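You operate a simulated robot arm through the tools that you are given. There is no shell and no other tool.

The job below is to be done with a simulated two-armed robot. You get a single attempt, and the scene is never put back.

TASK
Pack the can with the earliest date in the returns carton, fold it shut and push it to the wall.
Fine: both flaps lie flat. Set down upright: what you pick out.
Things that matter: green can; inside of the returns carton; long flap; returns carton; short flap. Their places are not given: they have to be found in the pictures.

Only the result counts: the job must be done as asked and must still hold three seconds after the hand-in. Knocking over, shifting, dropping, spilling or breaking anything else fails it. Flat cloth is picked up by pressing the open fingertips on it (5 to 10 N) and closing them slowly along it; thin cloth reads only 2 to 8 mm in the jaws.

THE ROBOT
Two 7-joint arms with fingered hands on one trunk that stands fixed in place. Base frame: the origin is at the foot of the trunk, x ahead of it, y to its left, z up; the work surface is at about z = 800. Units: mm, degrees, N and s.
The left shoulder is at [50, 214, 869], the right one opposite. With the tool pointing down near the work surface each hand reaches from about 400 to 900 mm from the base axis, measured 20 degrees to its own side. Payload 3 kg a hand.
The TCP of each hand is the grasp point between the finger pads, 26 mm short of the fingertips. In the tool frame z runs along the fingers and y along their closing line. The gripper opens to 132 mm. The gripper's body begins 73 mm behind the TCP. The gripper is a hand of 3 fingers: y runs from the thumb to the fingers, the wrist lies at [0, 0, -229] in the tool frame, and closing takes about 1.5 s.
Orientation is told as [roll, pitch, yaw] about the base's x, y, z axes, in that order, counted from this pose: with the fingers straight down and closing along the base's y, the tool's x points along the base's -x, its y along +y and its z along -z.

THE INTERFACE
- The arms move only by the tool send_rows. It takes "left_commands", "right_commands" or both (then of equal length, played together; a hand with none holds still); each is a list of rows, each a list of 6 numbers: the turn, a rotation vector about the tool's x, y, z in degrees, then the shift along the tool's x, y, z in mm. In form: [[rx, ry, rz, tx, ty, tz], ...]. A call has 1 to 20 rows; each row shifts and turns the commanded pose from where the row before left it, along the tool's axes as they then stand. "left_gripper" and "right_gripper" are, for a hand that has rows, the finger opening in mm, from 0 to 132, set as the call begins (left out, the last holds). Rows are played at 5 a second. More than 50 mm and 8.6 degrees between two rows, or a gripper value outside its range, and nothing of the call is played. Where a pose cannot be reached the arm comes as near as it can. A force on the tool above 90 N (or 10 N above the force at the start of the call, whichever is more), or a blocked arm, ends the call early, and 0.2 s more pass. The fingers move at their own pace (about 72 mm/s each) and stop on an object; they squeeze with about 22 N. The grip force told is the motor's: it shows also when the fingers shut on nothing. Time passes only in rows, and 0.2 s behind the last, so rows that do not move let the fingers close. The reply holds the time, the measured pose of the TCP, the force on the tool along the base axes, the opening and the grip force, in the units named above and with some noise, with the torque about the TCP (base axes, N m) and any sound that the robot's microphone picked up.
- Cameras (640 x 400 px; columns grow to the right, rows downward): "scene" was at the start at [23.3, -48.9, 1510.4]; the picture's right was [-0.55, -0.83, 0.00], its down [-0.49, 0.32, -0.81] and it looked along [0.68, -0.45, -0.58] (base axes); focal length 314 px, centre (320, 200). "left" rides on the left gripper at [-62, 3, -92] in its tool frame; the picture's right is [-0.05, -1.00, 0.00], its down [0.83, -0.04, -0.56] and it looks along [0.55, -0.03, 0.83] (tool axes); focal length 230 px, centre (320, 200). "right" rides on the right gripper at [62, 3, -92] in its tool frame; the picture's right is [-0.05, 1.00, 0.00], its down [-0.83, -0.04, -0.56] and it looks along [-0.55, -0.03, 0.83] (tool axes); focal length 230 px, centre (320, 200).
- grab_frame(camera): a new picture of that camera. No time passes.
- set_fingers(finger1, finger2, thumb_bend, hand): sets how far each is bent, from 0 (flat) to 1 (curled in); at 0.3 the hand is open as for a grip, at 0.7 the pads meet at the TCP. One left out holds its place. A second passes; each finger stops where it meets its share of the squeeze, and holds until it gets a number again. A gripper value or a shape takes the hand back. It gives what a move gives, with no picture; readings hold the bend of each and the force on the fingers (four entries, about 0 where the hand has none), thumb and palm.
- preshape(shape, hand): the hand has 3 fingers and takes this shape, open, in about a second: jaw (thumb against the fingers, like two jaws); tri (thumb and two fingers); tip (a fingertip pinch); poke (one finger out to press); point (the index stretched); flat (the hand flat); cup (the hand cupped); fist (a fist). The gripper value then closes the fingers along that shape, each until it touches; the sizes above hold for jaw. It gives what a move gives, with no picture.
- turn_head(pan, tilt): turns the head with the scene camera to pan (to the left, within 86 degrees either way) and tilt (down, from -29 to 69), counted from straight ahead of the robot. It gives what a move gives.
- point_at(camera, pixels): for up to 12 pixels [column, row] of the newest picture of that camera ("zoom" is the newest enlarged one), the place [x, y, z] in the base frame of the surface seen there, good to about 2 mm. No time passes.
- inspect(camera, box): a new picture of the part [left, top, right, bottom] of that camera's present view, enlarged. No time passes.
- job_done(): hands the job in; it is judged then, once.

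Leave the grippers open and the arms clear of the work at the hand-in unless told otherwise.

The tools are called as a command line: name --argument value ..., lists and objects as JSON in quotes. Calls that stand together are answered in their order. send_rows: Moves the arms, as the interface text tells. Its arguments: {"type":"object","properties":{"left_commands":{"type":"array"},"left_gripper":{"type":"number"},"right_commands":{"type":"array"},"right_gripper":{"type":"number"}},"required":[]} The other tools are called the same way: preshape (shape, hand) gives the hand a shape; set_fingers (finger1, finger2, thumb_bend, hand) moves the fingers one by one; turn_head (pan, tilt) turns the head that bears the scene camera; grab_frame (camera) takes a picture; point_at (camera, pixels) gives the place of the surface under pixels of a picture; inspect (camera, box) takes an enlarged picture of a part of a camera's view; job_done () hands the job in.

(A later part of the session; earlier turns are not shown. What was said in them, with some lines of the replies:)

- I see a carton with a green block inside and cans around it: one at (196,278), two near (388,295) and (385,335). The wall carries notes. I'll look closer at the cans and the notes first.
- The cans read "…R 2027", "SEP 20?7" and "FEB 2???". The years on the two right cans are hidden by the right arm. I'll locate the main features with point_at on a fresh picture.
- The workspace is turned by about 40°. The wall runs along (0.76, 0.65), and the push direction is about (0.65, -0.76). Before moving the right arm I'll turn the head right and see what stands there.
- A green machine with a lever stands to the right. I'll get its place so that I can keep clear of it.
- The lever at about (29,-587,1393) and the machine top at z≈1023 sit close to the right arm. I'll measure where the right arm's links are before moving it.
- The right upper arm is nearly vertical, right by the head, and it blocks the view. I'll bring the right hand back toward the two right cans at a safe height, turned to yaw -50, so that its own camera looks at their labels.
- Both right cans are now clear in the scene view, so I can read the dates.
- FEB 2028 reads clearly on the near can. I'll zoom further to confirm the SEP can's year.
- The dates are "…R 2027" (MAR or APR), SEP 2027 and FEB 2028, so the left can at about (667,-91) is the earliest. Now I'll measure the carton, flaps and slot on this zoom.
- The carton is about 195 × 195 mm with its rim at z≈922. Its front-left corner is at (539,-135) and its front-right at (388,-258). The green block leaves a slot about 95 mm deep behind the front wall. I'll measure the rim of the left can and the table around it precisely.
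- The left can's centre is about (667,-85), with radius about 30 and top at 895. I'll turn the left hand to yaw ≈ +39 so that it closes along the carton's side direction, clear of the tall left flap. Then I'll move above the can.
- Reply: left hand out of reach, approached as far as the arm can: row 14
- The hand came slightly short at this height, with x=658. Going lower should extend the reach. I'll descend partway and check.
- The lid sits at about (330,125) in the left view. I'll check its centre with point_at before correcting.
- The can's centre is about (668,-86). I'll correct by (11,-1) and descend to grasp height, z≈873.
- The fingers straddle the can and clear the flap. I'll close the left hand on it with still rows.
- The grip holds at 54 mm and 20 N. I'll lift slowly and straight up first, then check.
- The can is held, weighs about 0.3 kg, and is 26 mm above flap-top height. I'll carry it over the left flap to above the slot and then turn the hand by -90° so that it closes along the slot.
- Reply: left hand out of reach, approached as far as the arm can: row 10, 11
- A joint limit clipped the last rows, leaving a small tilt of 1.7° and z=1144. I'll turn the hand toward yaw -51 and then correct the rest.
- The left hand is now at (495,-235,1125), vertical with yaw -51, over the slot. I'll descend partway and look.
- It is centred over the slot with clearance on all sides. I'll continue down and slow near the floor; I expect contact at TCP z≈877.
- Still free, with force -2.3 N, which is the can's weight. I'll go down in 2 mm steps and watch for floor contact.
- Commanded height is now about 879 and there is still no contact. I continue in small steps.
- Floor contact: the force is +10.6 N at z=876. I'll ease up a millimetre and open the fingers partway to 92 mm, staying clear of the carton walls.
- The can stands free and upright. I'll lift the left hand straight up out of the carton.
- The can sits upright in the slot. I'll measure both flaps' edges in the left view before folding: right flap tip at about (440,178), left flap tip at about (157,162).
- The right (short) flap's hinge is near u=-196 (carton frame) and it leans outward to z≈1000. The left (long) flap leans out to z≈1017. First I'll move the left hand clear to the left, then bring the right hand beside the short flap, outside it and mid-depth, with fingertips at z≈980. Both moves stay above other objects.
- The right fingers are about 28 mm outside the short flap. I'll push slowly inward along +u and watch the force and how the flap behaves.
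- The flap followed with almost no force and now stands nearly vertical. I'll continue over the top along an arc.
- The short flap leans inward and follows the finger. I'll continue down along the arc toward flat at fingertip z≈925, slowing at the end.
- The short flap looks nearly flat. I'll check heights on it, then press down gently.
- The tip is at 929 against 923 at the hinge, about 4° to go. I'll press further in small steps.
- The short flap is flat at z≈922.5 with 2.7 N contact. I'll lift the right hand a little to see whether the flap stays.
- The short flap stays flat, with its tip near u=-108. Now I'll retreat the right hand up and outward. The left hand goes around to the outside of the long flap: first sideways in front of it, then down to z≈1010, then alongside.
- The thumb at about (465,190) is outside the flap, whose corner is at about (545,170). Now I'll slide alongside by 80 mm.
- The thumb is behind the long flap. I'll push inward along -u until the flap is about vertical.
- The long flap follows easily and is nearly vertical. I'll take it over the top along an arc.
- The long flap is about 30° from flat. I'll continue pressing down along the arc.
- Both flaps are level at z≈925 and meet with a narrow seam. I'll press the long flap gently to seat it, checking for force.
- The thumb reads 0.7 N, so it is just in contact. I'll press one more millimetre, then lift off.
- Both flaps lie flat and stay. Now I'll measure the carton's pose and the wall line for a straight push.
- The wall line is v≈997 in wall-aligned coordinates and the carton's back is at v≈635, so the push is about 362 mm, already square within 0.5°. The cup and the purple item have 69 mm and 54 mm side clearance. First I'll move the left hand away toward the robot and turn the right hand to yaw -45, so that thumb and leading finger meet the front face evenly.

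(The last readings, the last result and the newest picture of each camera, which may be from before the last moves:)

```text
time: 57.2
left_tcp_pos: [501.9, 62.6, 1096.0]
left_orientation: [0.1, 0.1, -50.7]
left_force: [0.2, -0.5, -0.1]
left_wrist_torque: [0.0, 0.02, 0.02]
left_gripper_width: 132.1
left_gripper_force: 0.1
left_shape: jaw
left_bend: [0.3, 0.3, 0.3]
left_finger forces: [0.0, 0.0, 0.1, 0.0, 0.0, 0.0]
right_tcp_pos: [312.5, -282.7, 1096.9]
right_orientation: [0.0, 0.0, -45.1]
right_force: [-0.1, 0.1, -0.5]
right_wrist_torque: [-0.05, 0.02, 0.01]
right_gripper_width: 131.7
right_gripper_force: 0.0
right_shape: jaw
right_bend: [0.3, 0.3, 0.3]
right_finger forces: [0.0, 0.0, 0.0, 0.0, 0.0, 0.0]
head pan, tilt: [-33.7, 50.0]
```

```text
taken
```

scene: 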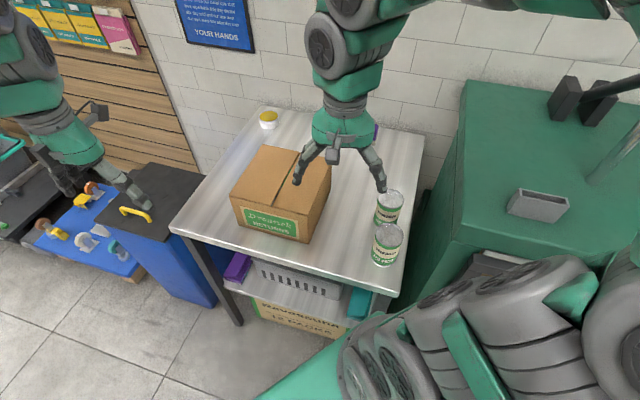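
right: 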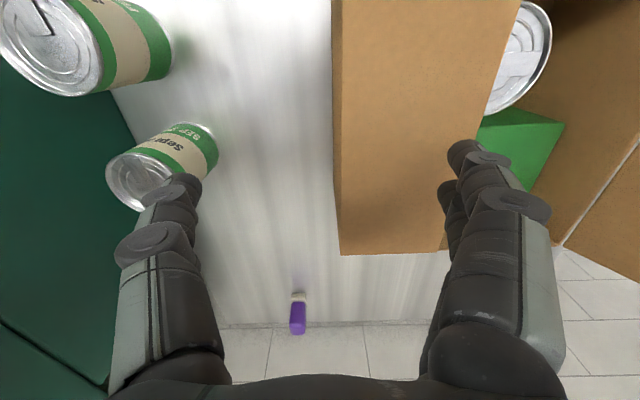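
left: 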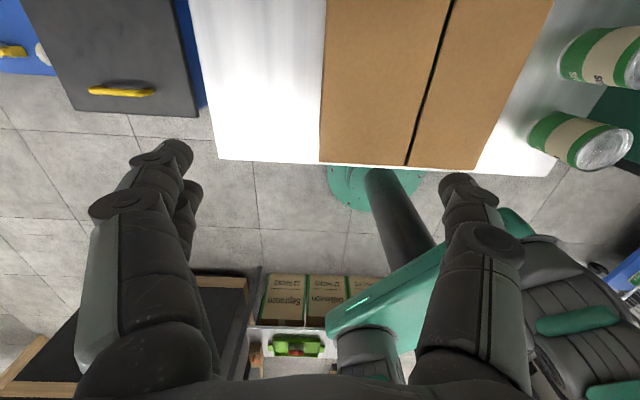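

Left hand is clear. I'll bring the right hand in front of the carton's front face, centred, and lower it to z≈868.

send_rows --right_commands '[[0, 0, 0, 0, 24, 0], [0, 0, 0, 0, 25, 0], [0, 0, 0, 0, 25, 0], [0, 0, 0, 0, 25, 0], [0, 0, 0, 0, 25, 0], [0, 0, 0, 0, 25, 0], [0, 0, 0, 1, 24, 0], [0, 0, 0, 0, 0, 0]]'

grab_frame --camera "right"

grab_frame --camera "scene"

```text
time: 59.0
left_tcp_pos: [502.7, 61.3, 1097.0]
left_orientation: [0.0, 0.0, -50.9]
left_force: [-0.1, -0.2, 0.6]
left_wrist_torque: [-0.02, 0.0, -0.01]
left_gripper_width: 131.9
left_gripper_force: 0.1
left_shape: jaw
left_bend: [0.3, 0.3, 0.3]
left_finger forces: [0.0, 0.0, 0.0, 0.0, 0.2, 0.0]
right_tcp_pos: [433.9, -159.5, 1099.1]
right_orientation: [0.1, 0.0, -45.0]
right_force: [0.3, 0.4, -1.0]
right_wrist_torque: [0.01, -0.03, -0.04]
right_gripper_width: 131.9
right_gripper_force: 0.0
right_shape: jaw
right_bend: [0.3, 0.3, 0.3]
right_finger forces: [0.1, 0.0, 0.0, 0.0, 0.0, 0.0]
head pan, tilt: [-33.7, 50.0]
```

```text
taken
```

right: 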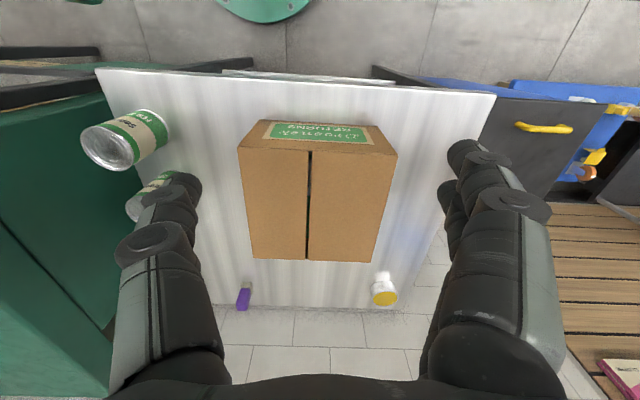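

```text
taken
```

scene: 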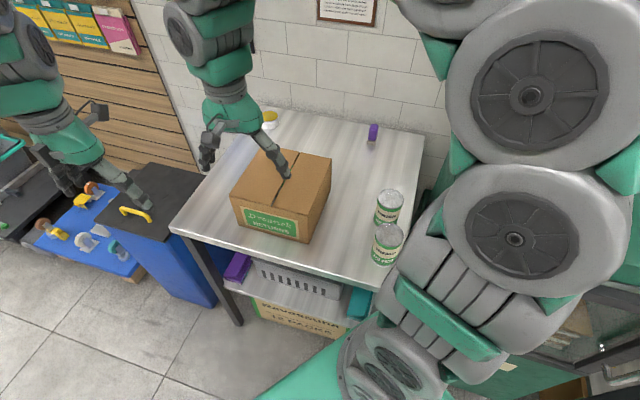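

The carton is centred between the fingers in the right view. Now I descend in front of its face.

send_rows --right_commands '[[0, 0, 0, 0, 0, 20], [0, 0, 0, 0, 0, 25], [0, 0, 0, 0, 0, 25], [0, 0, 0, 0, 0, 25], [0, 0, 0, 0, 0, 25], [0, 0, 0, 0, 0, 25], [0, 0, 0, 0, 0, 25], [0, 0, 0, 0, 0, 25], [0, 0, 0, 0, 0, 20], [0, 0, 0, 0, 0, 15], [0, 0, 0, 0, 0, 0]]'

grab_frame --camera "right"

grab_frame --camera "scene"

```text
time: 61.4
left_tcp_pos: [502.7, 61.5, 1097.7]
left_orientation: [-0.1, 0.0, -50.8]
left_force: [0.1, 1.0, 0.9]
left_wrist_torque: [-0.02, -0.02, 0.02]
left_gripper_width: 132.2
left_gripper_force: 0.1
left_shape: jaw
left_bend: [0.3, 0.3, 0.3]
left_finger forces: [0.0, 0.1, 0.0, 0.1, 0.0, 0.1]
right_tcp_pos: [434.9, -160.8, 867.9]
right_orientation: [0.0, 0.1, -45.0]
right_force: [-0.3, -0.5, 0.5]
right_wrist_torque: [-0.02, -0.01, -0.01]
right_gripper_width: 131.8
right_gripper_force: 0.1
right_shape: jaw
right_bend: [0.3, 0.3, 0.3]
right_finger forces: [0.1, 0.0, 0.1, 0.0, 0.0, 0.0]
head pan, tilt: [-33.7, 50.0]
```

```text
taken
```

right: 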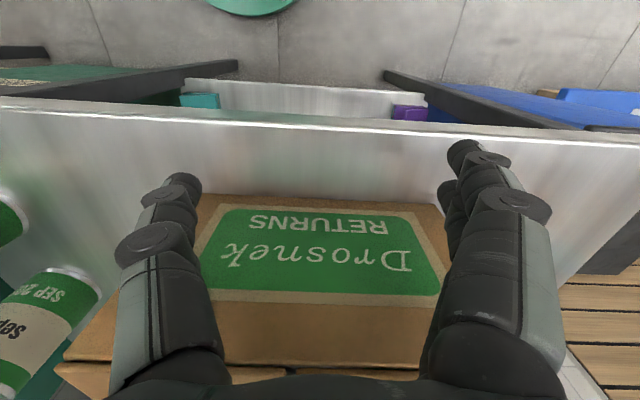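

```text
taken
```

scene: 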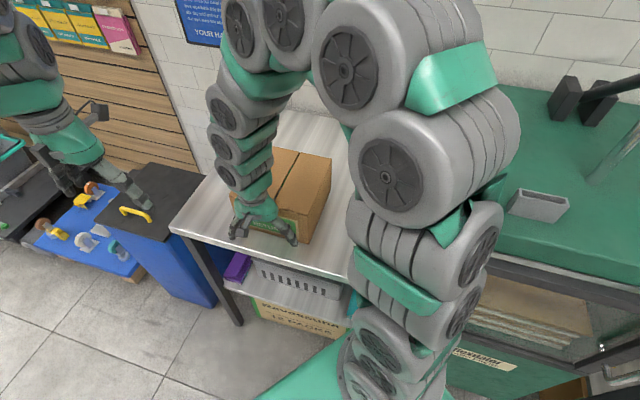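

The hand stands in front of the label face, roughly parallel to it. I'll start pushing along the wall normal at slow speed and watch for contact and rotation.

send_rows --right_commands '[[0, 0, 0, -4.97, -0.57, 0], [0, 0, 0, -4.97, -0.57, 0], [0, 0, 0, -4.97, -0.57, 0], [0, 0, 0, -4.97, -0.57, 0], [0, 0, 0, -4.97, -0.57, 0], [0, 0, 0, -4.97, -0.57, 0], [0, 0, 0, -4.97, -0.57, 0], [0, 0, 0, -4.97, -0.57, 0]]'

grab_frame --camera "right"

grab_frame --camera "scene"

```text
time: 63.2
left_tcp_pos: [501.9, 62.1, 1096.6]
left_orientation: [0.0, 0.1, -50.8]
left_force: [-0.4, 0.5, 0.0]
left_wrist_torque: [0.01, -0.01, 0.0]
left_gripper_width: 132.0
left_gripper_force: 0.0
left_shape: jaw
left_bend: [0.3, 0.3, 0.3]
left_finger forces: [0.1, 0.1, 0.1, 0.0, 0.1, 0.0]
right_tcp_pos: [459.0, -192.8, 866.6]
right_orientation: [0.0, 0.0, -45.0]
right_force: [-3.1, 2.9, 0.9]
right_wrist_torque: [-0.15, -0.08, -0.05]
right_gripper_width: 132.0
right_gripper_force: 0.1
right_shape: jaw
right_bend: [0.3, 0.3, 0.3]
right_finger forces: [0.0, 2.5, 0.0, 0.1, 2.5, 0.1]
head pan, tilt: [-33.7, 50.0]
```

```text
taken
```

right: 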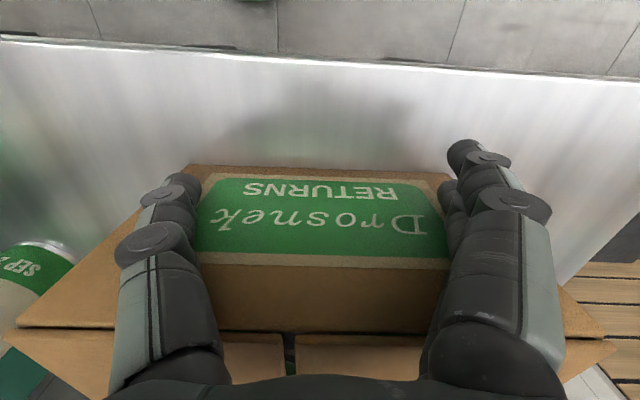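

```text
taken
```

scene: 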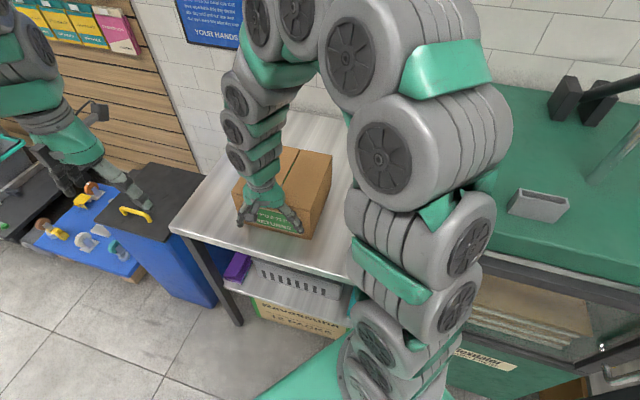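

Thumb and finger 2 both read 2.5 N, so the contact is even. I'll push on steadily, about 150 mm.

send_rows --right_commands '[[0, 0, 0, -5.96, -0.69, 0], [0, 0, 0, -7.95, -0.92, 0], [0, 0, 0, -7.95, -0.92, 0], [0, 0, 0, -7.95, -0.92, 0], [0, 0, 0, -7.95, -0.92, 0], [0, 0, 0, -7.95, -0.92, 0], [0, 0, 0, -7.95, -0.92, 0], [0, 0, 0, -7.95, -0.92, 0], [0, 0, 0, -7.95, -0.92, 0], [0, 0, 0, -7.95, -0.92, 0], [0, 0, 0, -7.95, -0.92, 0], [0, 0, 0, -7.95, -0.92, 0], [0, 0, 0, -7.95, -0.92, 0], [0, 0, 0, -7.95, -0.92, 0], [0, 0, 0, -7.95, -0.92, 0], [0, 0, 0, -7.95, -0.92, 0], [0, 0, 0, -7.95, -0.92, 0], [0, 0, 0, -7.95, -0.92, 0], [0, 0, 0, -5.96, -0.69, 0]]'

grab_frame --camera "right"

grab_frame --camera "scene"

```text
time: 67.2
left_tcp_pos: [502.0, 60.8, 1096.3]
left_orientation: [0.1, -0.1, -50.8]
left_force: [-0.3, 0.6, 1.0]
left_wrist_torque: [-0.01, 0.01, -0.02]
left_gripper_width: 131.9
left_gripper_force: 0.0
left_shape: jaw
left_bend: [0.3, 0.3, 0.3]
left_finger forces: [0.0, 0.0, 0.1, 0.0, 0.0, 0.0]
right_tcp_pos: [550.8, -308.1, 867.8]
right_orientation: [-0.1, 0.1, -45.0]
right_force: [-3.8, 4.7, 2.4]
right_wrist_torque: [-0.18, -0.19, 0.06]
right_gripper_width: 132.2
right_gripper_force: 0.0
right_shape: jaw
right_bend: [0.3, 0.3, 0.3]
right_finger forces: [0.1, 4.2, 0.0, 0.1, 2.7, 0.0]
head pan, tilt: [-33.7, 50.0]
```

```text
taken
```

right: 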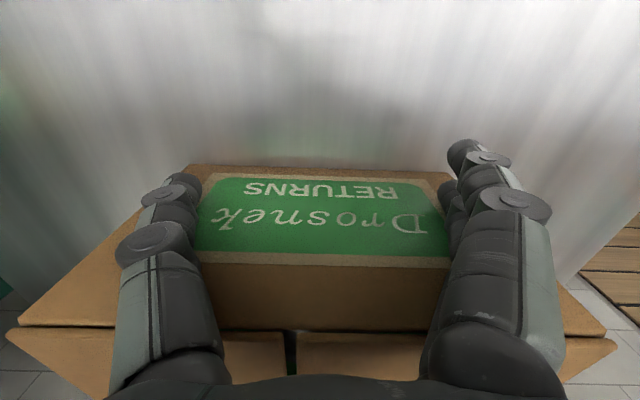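

```text
taken
```

scene: 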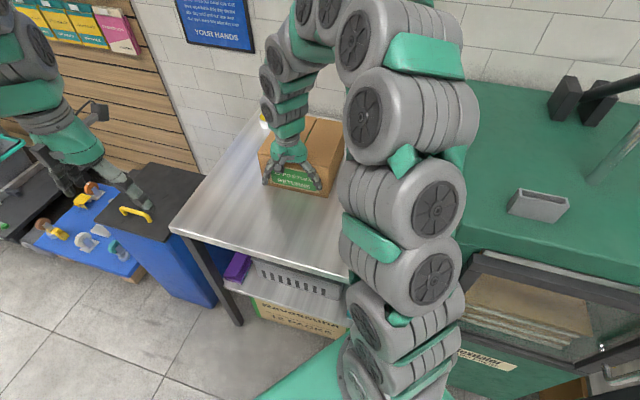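

The carton moves straight, with the same relative pose in the right view. About 197 mm remain; I'll push another 140 mm.

send_rows --right_commands '[[0, 0, 0, -5.96, -0.69, 0], [0, 0, 0, -7.95, -0.92, 0], [0, 0, 0, -7.95, -0.92, 0], [0, 0, 0, -7.95, -0.92, 0], [0, 0, 0, -7.95, -0.92, 0], [0, 0, 0, -7.95, -0.92, 0], [0, 0, 0, -7.95, -0.92, 0], [0, 0, 0, -7.95, -0.92, 0], [0, 0, 0, -7.95, -0.92, 0], [0, 0, 0, -7.95, -0.92, 0], [0, 0, 0, -7.95, -0.92, 0], [0, 0, 0, -7.95, -0.92, 0], [0, 0, 0, -7.95, -0.92, 0], [0, 0, 0, -7.95, -0.92, 0], [0, 0, 0, -7.95, -0.92, 0], [0, 0, 0, -7.95, -0.92, 0], [0, 0, 0, -7.95, -0.92, 0], [0, 0, 0, -5.96, -0.69, 0]]'

grab_frame --camera "right"

grab_frame --camera "scene"

```text
time: 71.0
left_tcp_pos: [502.1, 62.0, 1096.5]
left_orientation: [0.0, 0.0, -50.7]
left_force: [-0.8, -0.1, 0.1]
left_wrist_torque: [-0.03, -0.01, 0.0]
left_gripper_width: 131.9
left_gripper_force: 0.1
left_shape: jaw
left_bend: [0.3, 0.3, 0.3]
left_finger forces: [0.0, 0.0, 0.0, 0.0, 0.0, 0.0]
right_tcp_pos: [639.9, -420.0, 868.1]
right_orientation: [-0.1, -0.2, -45.2]
right_force: [-2.2, 2.0, 0.8]
right_wrist_torque: [-0.08, -0.08, -0.02]
right_gripper_width: 132.0
right_gripper_force: 0.1
right_shape: jaw
right_bend: [0.3, 0.3, 0.3]
right_finger forces: [0.0, 2.4, 0.0, 0.0, 1.8, 0.0]
head pan, tilt: [-33.7, 50.0]
```

```text
taken
```

right: 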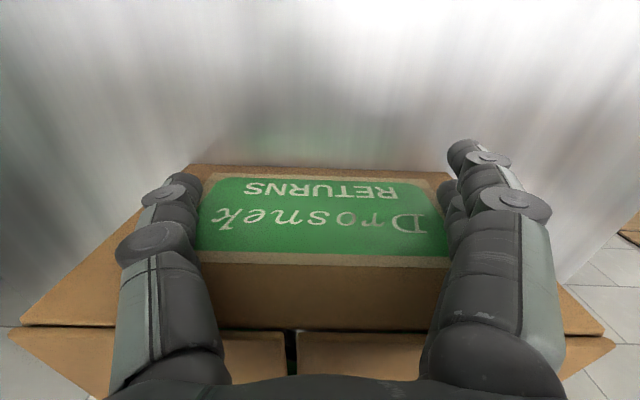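

```text
taken
```

scene: 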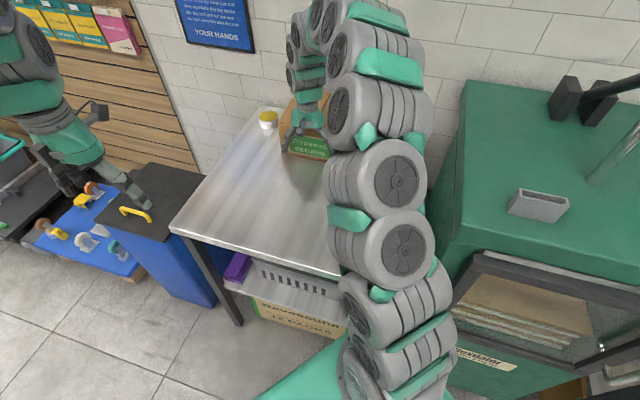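

About 54 mm remain. I'll push 40 mm at a slower pace, then creep until the wall is felt.

send_rows --right_commands '[[0, 0, 0, -4.97, -0.57, 0], [0, 0, 0, -4.97, -0.57, 0], [0, 0, 0, -4.97, -0.57, 0], [0, 0, 0, -4.97, -0.57, 0], [0, 0, 0, -4.97, -0.57, 0], [0, 0, 0, -4.97, -0.57, 0], [0, 0, 0, -4.97, -0.57, 0], [0, 0, 0, -4.97, -0.57, 0]]'

grab_frame --camera "scene"

```text
time: 72.8
left_tcp_pos: [501.3, 62.4, 1096.8]
left_orientation: [-0.1, 0.0, -50.8]
left_force: [0.6, -0.2, -0.1]
left_wrist_torque: [0.02, 0.0, 0.0]
left_gripper_width: 131.8
left_gripper_force: 0.1
left_shape: jaw
left_bend: [0.3, 0.3, 0.3]
left_finger forces: [0.1, 0.0, 0.0, 0.1, 0.1, 0.0]
right_tcp_pos: [663.9, -451.0, 868.5]
right_orientation: [0.1, 0.0, -44.9]
right_force: [-2.1, 3.5, 0.8]
right_wrist_torque: [-0.13, -0.08, 0.08]
right_gripper_width: 131.8
right_gripper_force: 0.1
right_shape: jaw
right_bend: [0.3, 0.3, 0.3]
right_finger forces: [0.1, 3.0, 0.0, 0.1, 1.6, 0.0]
head pan, tilt: [-33.7, 50.0]
```

```text
taken
```

scene: 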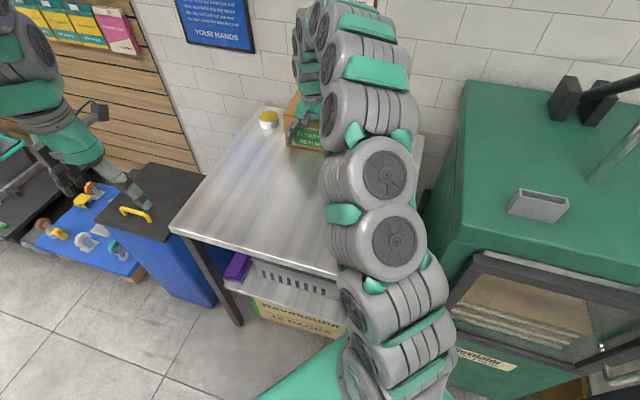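

Still sliding freely at about 4 N. I'll creep in 2 mm rows until contact.

send_rows --right_commands '[[0, 0, 0, -1.99, -0.23, 0], [0, 0, 0, -1.99, -0.23, 0], [0, 0, 0, -1.99, -0.23, 0], [0, 0, 0, -1.99, -0.23, 0], [0, 0, 0, -1.99, -0.23, 0]]'

```text
time: 74.0
left_tcp_pos: [502.0, 60.8, 1096.4]
left_orientation: [0.1, 0.0, -50.8]
left_force: [-0.7, 0.0, -0.2]
left_wrist_torque: [-0.02, -0.06, 0.03]
left_gripper_width: 131.8
left_gripper_force: 0.0
left_shape: jaw
left_bend: [0.3, 0.3, 0.3]
left_finger forces: [0.0, 0.1, 0.2, 0.0, 0.0, 0.1]
right_tcp_pos: [671.6, -458.5, 868.5]
right_orientation: [-0.2, 0.0, -45.0]
right_force: [-4.2, 3.5, 1.0]
right_wrist_torque: [-0.16, -0.12, -0.04]
right_gripper_width: 132.0
right_gripper_force: 0.1
right_shape: jaw
right_bend: [0.3, 0.3, 0.3]
right_finger forces: [0.0, 2.8, 0.0, 0.1, 2.7, 0.1]
head pan, tilt: [-33.7, 50.0]
```

send_rows --right_commands '[[0, 0, 0, -1.49, -0.17, 0], [0, 0, 0, -1.49, -0.17, 0], [0, 0, 0, -1.49, -0.17, 0]]'

```text
time: 74.8
left_tcp_pos: [501.4, 60.9, 1097.3]
left_orientation: [0.0, 0.0, -50.8]
left_force: [0.2, 0.5, -0.2]
left_wrist_torque: [-0.02, 0.01, 0.01]
left_gripper_width: 132.5
left_gripper_force: 0.1
left_shape: jaw
left_bend: [0.3, 0.3, 0.3]
left_finger forces: [0.1, 0.0, 0.0, 0.0, 0.1, 0.1]
right_tcp_pos: [675.0, -460.8, 867.4]
right_orientation: [0.1, 0.0, -45.0]
right_force: [-4.0, 4.1, 1.0]
right_wrist_torque: [-0.19, -0.12, -0.06]
right_gripper_width: 132.0
right_gripper_force: 0.0
right_shape: jaw
right_bend: [0.3, 0.3, 0.3]
right_finger forces: [0.0, 3.6, 0.0, 0.1, 2.9, 0.0]
head pan, tilt: [-33.7, 50.0]
```

send_rows --right_commands '[[0, 0, 0, -1.49, -0.17, 0], [0, 0, 0, -1.49, -0.17, 0], [0, 0, 0, -1.49, -0.17, 0]]'

inspect --camera "scene" --box '[230, 60, 400, 190]'

```text
time: 75.6
left_tcp_pos: [502.6, 62.4, 1097.2]
left_orientation: [0.1, 0.1, -50.7]
left_force: [-0.5, -0.1, -0.6]
left_wrist_torque: [-0.01, 0.0, -0.01]
left_gripper_width: 131.7
left_gripper_force: 0.0
left_shape: jaw
left_bend: [0.3, 0.3, 0.3]
left_finger forces: [0.0, 0.0, 0.1, 0.1, 0.0, 0.0]
right_tcp_pos: [676.4, -464.3, 867.7]
right_orientation: [0.0, 0.1, -44.9]
right_force: [-12.8, 21.2, 3.8]
right_wrist_torque: [-0.64, -0.15, -0.74]
right_gripper_width: 132.0
right_gripper_force: 0.1
right_shape: jaw
right_bend: [0.3, 0.3, 0.3]
right_finger forces: [0.0, 6.8, 0.0, 0.0, 17.4, 0.0]
head pan, tilt: [-33.7, 50.0]
```

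```text
3.08 times, centred on (315, 125) of scene
```

zoom: 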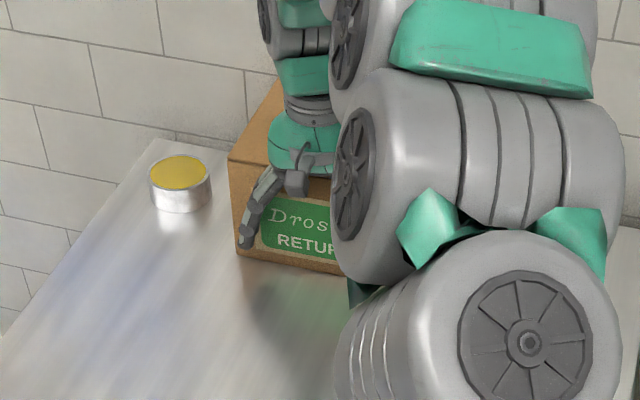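

Wall contact: the force rose to 25 N, more on the thumb (right) side. I'll press 1 mm more with a slight turn, so that the left side also seats against the wall.

send_rows --right_commands '[[0, 0, 0.5, -0.5, 0, 0], [0, 0, 0.5, -0.5, 0, 0], [0, 0, 0, 0, 0, 0]]'

```text
time: 76.4
left_tcp_pos: [502.4, 61.9, 1096.5]
left_orientation: [0.0, 0.0, -50.8]
left_force: [-0.5, 0.6, -0.5]
left_wrist_torque: [-0.01, 0.0, 0.01]
left_gripper_width: 132.0
left_gripper_force: 0.1
left_shape: jaw
left_bend: [0.3, 0.3, 0.3]
left_finger forces: [0.0, 0.1, 0.0, 0.0, 0.1, 0.0]
right_tcp_pos: [676.6, -464.4, 867.3]
right_orientation: [0.0, 0.1, -45.9]
right_force: [-7.0, 32.8, -1.1]
right_wrist_torque: [-1.5, 0.14, 0.4]
right_gripper_width: 132.2
right_gripper_force: 0.2
right_shape: jaw
right_bend: [0.3, 0.3, 0.3]
right_finger forces: [0.0, 18.5, 0.0, 0.1, 11.9, 0.1]
head pan, tilt: [-33.7, 50.0]
```

Both sides are loaded (18.5 and 11.9 N), so the carton is seated against the wall. I'll back the right hand straight off and look.

send_rows --right_commands '[[0, 0, 0, 1.5, 0.1, 0], [0, 0, 0, 4, 0.4, 0], [0, 0, 0, 10, 1, 0], [0, 0, 0, 15, 1.5, 0], [0, 0, 0, 20, 2, 0], [0, 0, 0, 20, 2, 0], [0, 0, 0, 20, 2, 0], [0, 0, 0, 0, 0, -20], [0, 0, 0, 0, 0, -25], [0, 0, 0, 0, 0, -25], [0, 0, 0, 0, 0, -25], [0, 0, 0, 0, 0, -25], [0, 0, 0, 0, 0, -25], [0, 0, 0, 0, 0, -25], [0, 0, 0, 0, 0, -25], [0, 0, 0, 0, 0, -25], [0, 0, 0, 0, 0, 0]]'

grab_frame --camera "right"

grab_frame --camera "scene"

```text
time: 80.0
left_tcp_pos: [502.0, 61.1, 1096.7]
left_orientation: [0.1, -0.1, -50.8]
left_force: [-0.4, -0.5, -0.6]
left_wrist_torque: [0.0, 0.0, 0.03]
left_gripper_width: 131.8
left_gripper_force: 0.0
left_shape: jaw
left_bend: [0.3, 0.3, 0.3]
left_finger forces: [0.1, 0.0, 0.0, 0.0, 0.0, 0.0]
right_tcp_pos: [620.0, -395.5, 1087.0]
right_orientation: [0.0, -0.1, -46.1]
right_force: [0.1, -0.3, 1.4]
right_wrist_torque: [0.01, -0.01, -0.03]
right_gripper_width: 131.9
right_gripper_force: 0.0
right_shape: jaw
right_bend: [0.3, 0.3, 0.3]
right_finger forces: [0.0, 0.0, 0.0, 0.0, 0.0, 0.0]
head pan, tilt: [-33.7, 50.0]
```

```text
taken
```

right: 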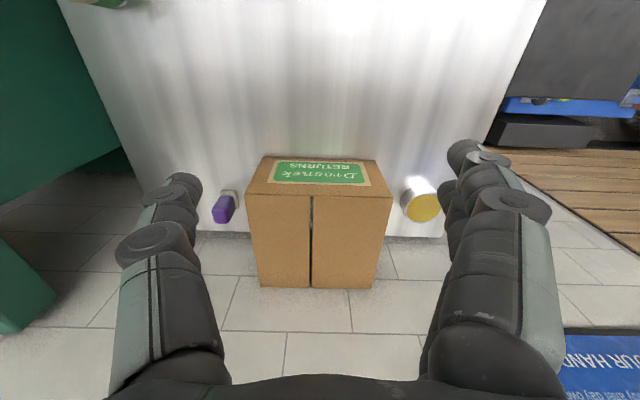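

```text
taken
```

scene: 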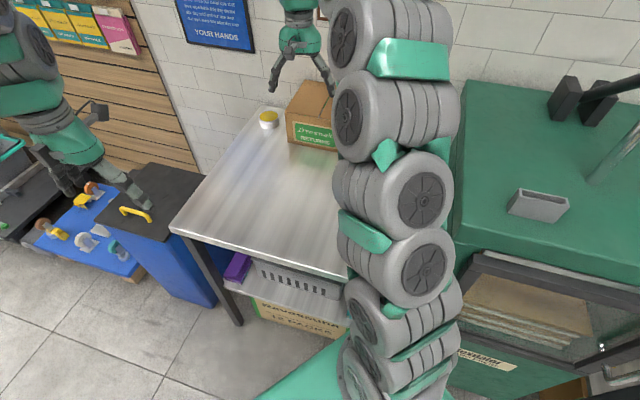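

The carton stands at the wall between the purple item and the cup, both untouched. I'll check the flap heights and the back edge, then retract the right arm to its earlier clear place.

point_at --camera "right" --pixels '[[262, 284], [306, 285], [318, 285], [370, 286], [255, 200], [305, 202], [318, 202], [385, 205], [280, 240], [350, 240], [315, 295], [300, 310]]'

send_rows --right_commands '[[0, 0, 0, 15, 0, -5], [0, 0, 0, 25, 0, -10], [0, 0, 0, 25, -5, -10], [0, 0, 0, 25, -10, -10], [0, 0, 0, 25, -15, -10], [0, 0, 0, 25, -20, -10], [0, 0, 0, 25, -25, -5], [0, 0, 0, 25, -25, 0], [0, 0, 0, 25, -25, 0], [0, 0, 0, 15, -25, 0], [0, 0, 0, 10, -25, 0], [0, 0, 0, 0, -20, 0], [0, 0, 0, 0, 0, 0]]'

grab_frame --camera "scene"

```text
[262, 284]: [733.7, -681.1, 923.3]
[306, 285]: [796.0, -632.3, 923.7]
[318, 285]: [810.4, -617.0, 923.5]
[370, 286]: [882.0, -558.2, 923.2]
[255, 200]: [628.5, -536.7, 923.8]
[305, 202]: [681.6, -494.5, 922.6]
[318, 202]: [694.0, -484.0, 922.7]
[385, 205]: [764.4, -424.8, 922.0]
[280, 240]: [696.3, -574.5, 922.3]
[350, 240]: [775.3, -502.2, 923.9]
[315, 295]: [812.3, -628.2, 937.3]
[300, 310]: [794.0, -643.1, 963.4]
```

```text
time: 82.8
left_tcp_pos: [502.7, 61.1, 1096.9]
left_orientation: [0.0, 0.0, -50.7]
left_force: [-0.3, 0.4, -0.4]
left_wrist_torque: [0.0, 0.0, 0.0]
left_gripper_width: 132.1
left_gripper_force: 0.1
left_shape: jaw
left_bend: [0.3, 0.3, 0.3]
left_finger forces: [0.1, 0.1, 0.0, 0.1, 0.0, 0.1]
right_tcp_pos: [313.8, -357.5, 1145.8]
right_orientation: [0.0, 0.0, -46.1]
right_force: [-0.2, 0.3, 0.2]
right_wrist_torque: [-0.01, 0.03, 0.03]
right_gripper_width: 132.2
right_gripper_force: 0.1
right_shape: jaw
right_bend: [0.3, 0.3, 0.3]
right_finger forces: [0.0, 0.0, 0.1, 0.1, 0.0, 0.1]
head pan, tilt: [-33.7, 50.0]
```

```text
taken
```

scene: 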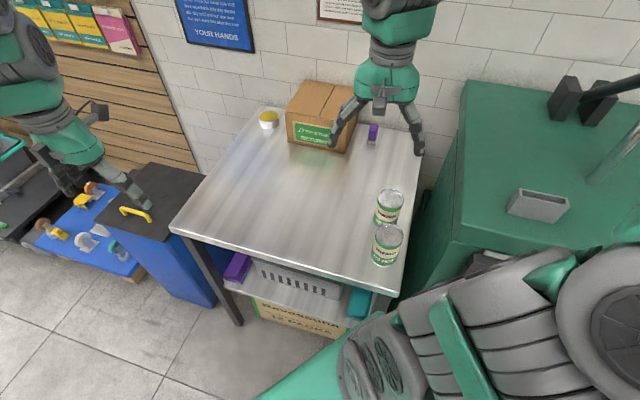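

I'll zoom in on the carton to check that the flaps are flat, the contact with the wall, and that the neighbours are untouched.

inspect --camera "scene" --box '[240, 60, 400, 170]'

inspect --camera "right" --box '[220, 120, 480, 320]'

inspect --camera "scene" --box '[280, 70, 360, 120]'

```text
3.64 times, centred on (320, 115) of scene
```

zoom: 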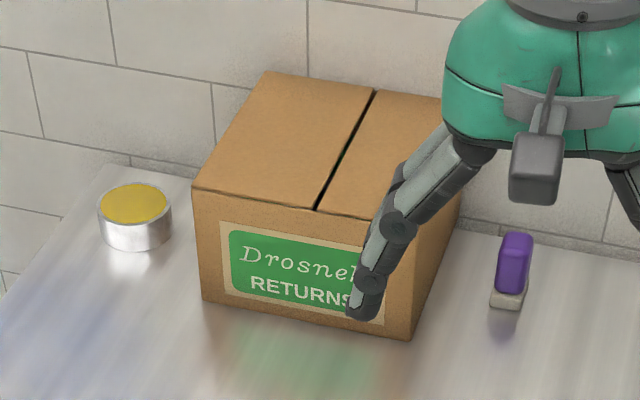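

```text
2.00 times, centred on (350, 220) of right
```

zoom: 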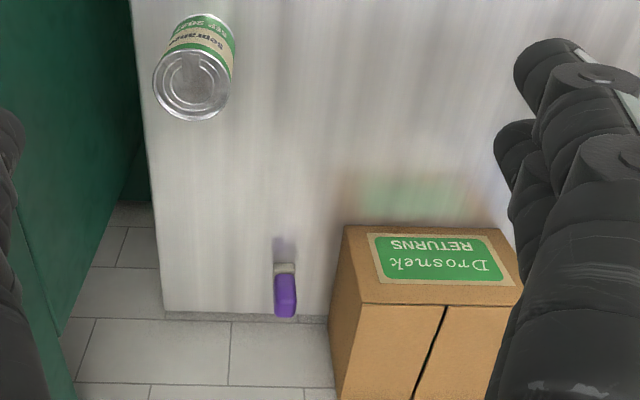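

```text
8.00 times, centred on (320, 95) of scene
```

zoom: 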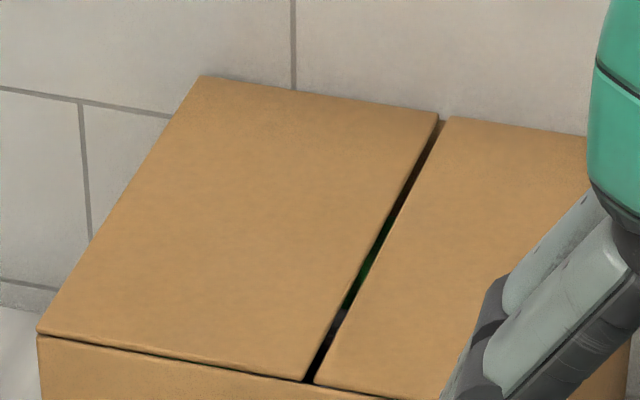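

The flaps look flat. I'll measure the back edge of the carton and the wall just above it, to confirm contact.

point_at --camera "zoom" --pixels '[[205, 79], [300, 93], [430, 113], [460, 121], [570, 136], [205, 68], [300, 80], [430, 102], [45, 333], [300, 378], [120, 250], [400, 300]]'

```text
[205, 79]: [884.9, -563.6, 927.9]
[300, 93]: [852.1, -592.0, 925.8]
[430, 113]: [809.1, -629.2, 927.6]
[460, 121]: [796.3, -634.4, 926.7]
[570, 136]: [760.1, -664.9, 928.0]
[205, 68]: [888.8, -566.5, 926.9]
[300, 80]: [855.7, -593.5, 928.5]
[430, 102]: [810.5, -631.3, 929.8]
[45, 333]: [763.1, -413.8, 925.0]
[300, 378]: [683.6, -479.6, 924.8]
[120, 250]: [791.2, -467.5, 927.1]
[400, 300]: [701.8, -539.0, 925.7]
```

The carton's back edge lies within about 2–4 mm of the wall line and is almost parallel to it. Both flaps are flat at z≈925. The other cans, the cup and the purple item are where they were. Both grippers are open and clear, so I hand in the job.

job_done

```text
The job is handed in.
```

The can with the earliest date is upright in the returns carton. The carton is folded shut and pushed against the wall, and I've handed the job in.

- **Can:** I chose the left can. Its label reads "…R 2027", so March or April; the first letters of the month weren't visible. Either month is earlier than the other two, SEP 2027 and FEB 2028. I set it down upright in the gap beside the green block. I couldn't see it again once the flaps closed, but the push was slow and steady.
- **Flaps:** Both flaps lie flat at about z = 925 with a narrow seam between them. They stayed down after I let go and through the push.
- **Wall:** I pushed until the hand felt the wall through the carton on both sides. The carton's back edge measures about 2 to 4 mm from the wall line. It's nearly parallel to the wall, with the left side perhaps 2 mm further out.
- **Other objects:** The other two cans, the cup and the purple item look undisturbed in the last pictures. Both grippers are open and the arms are clear.
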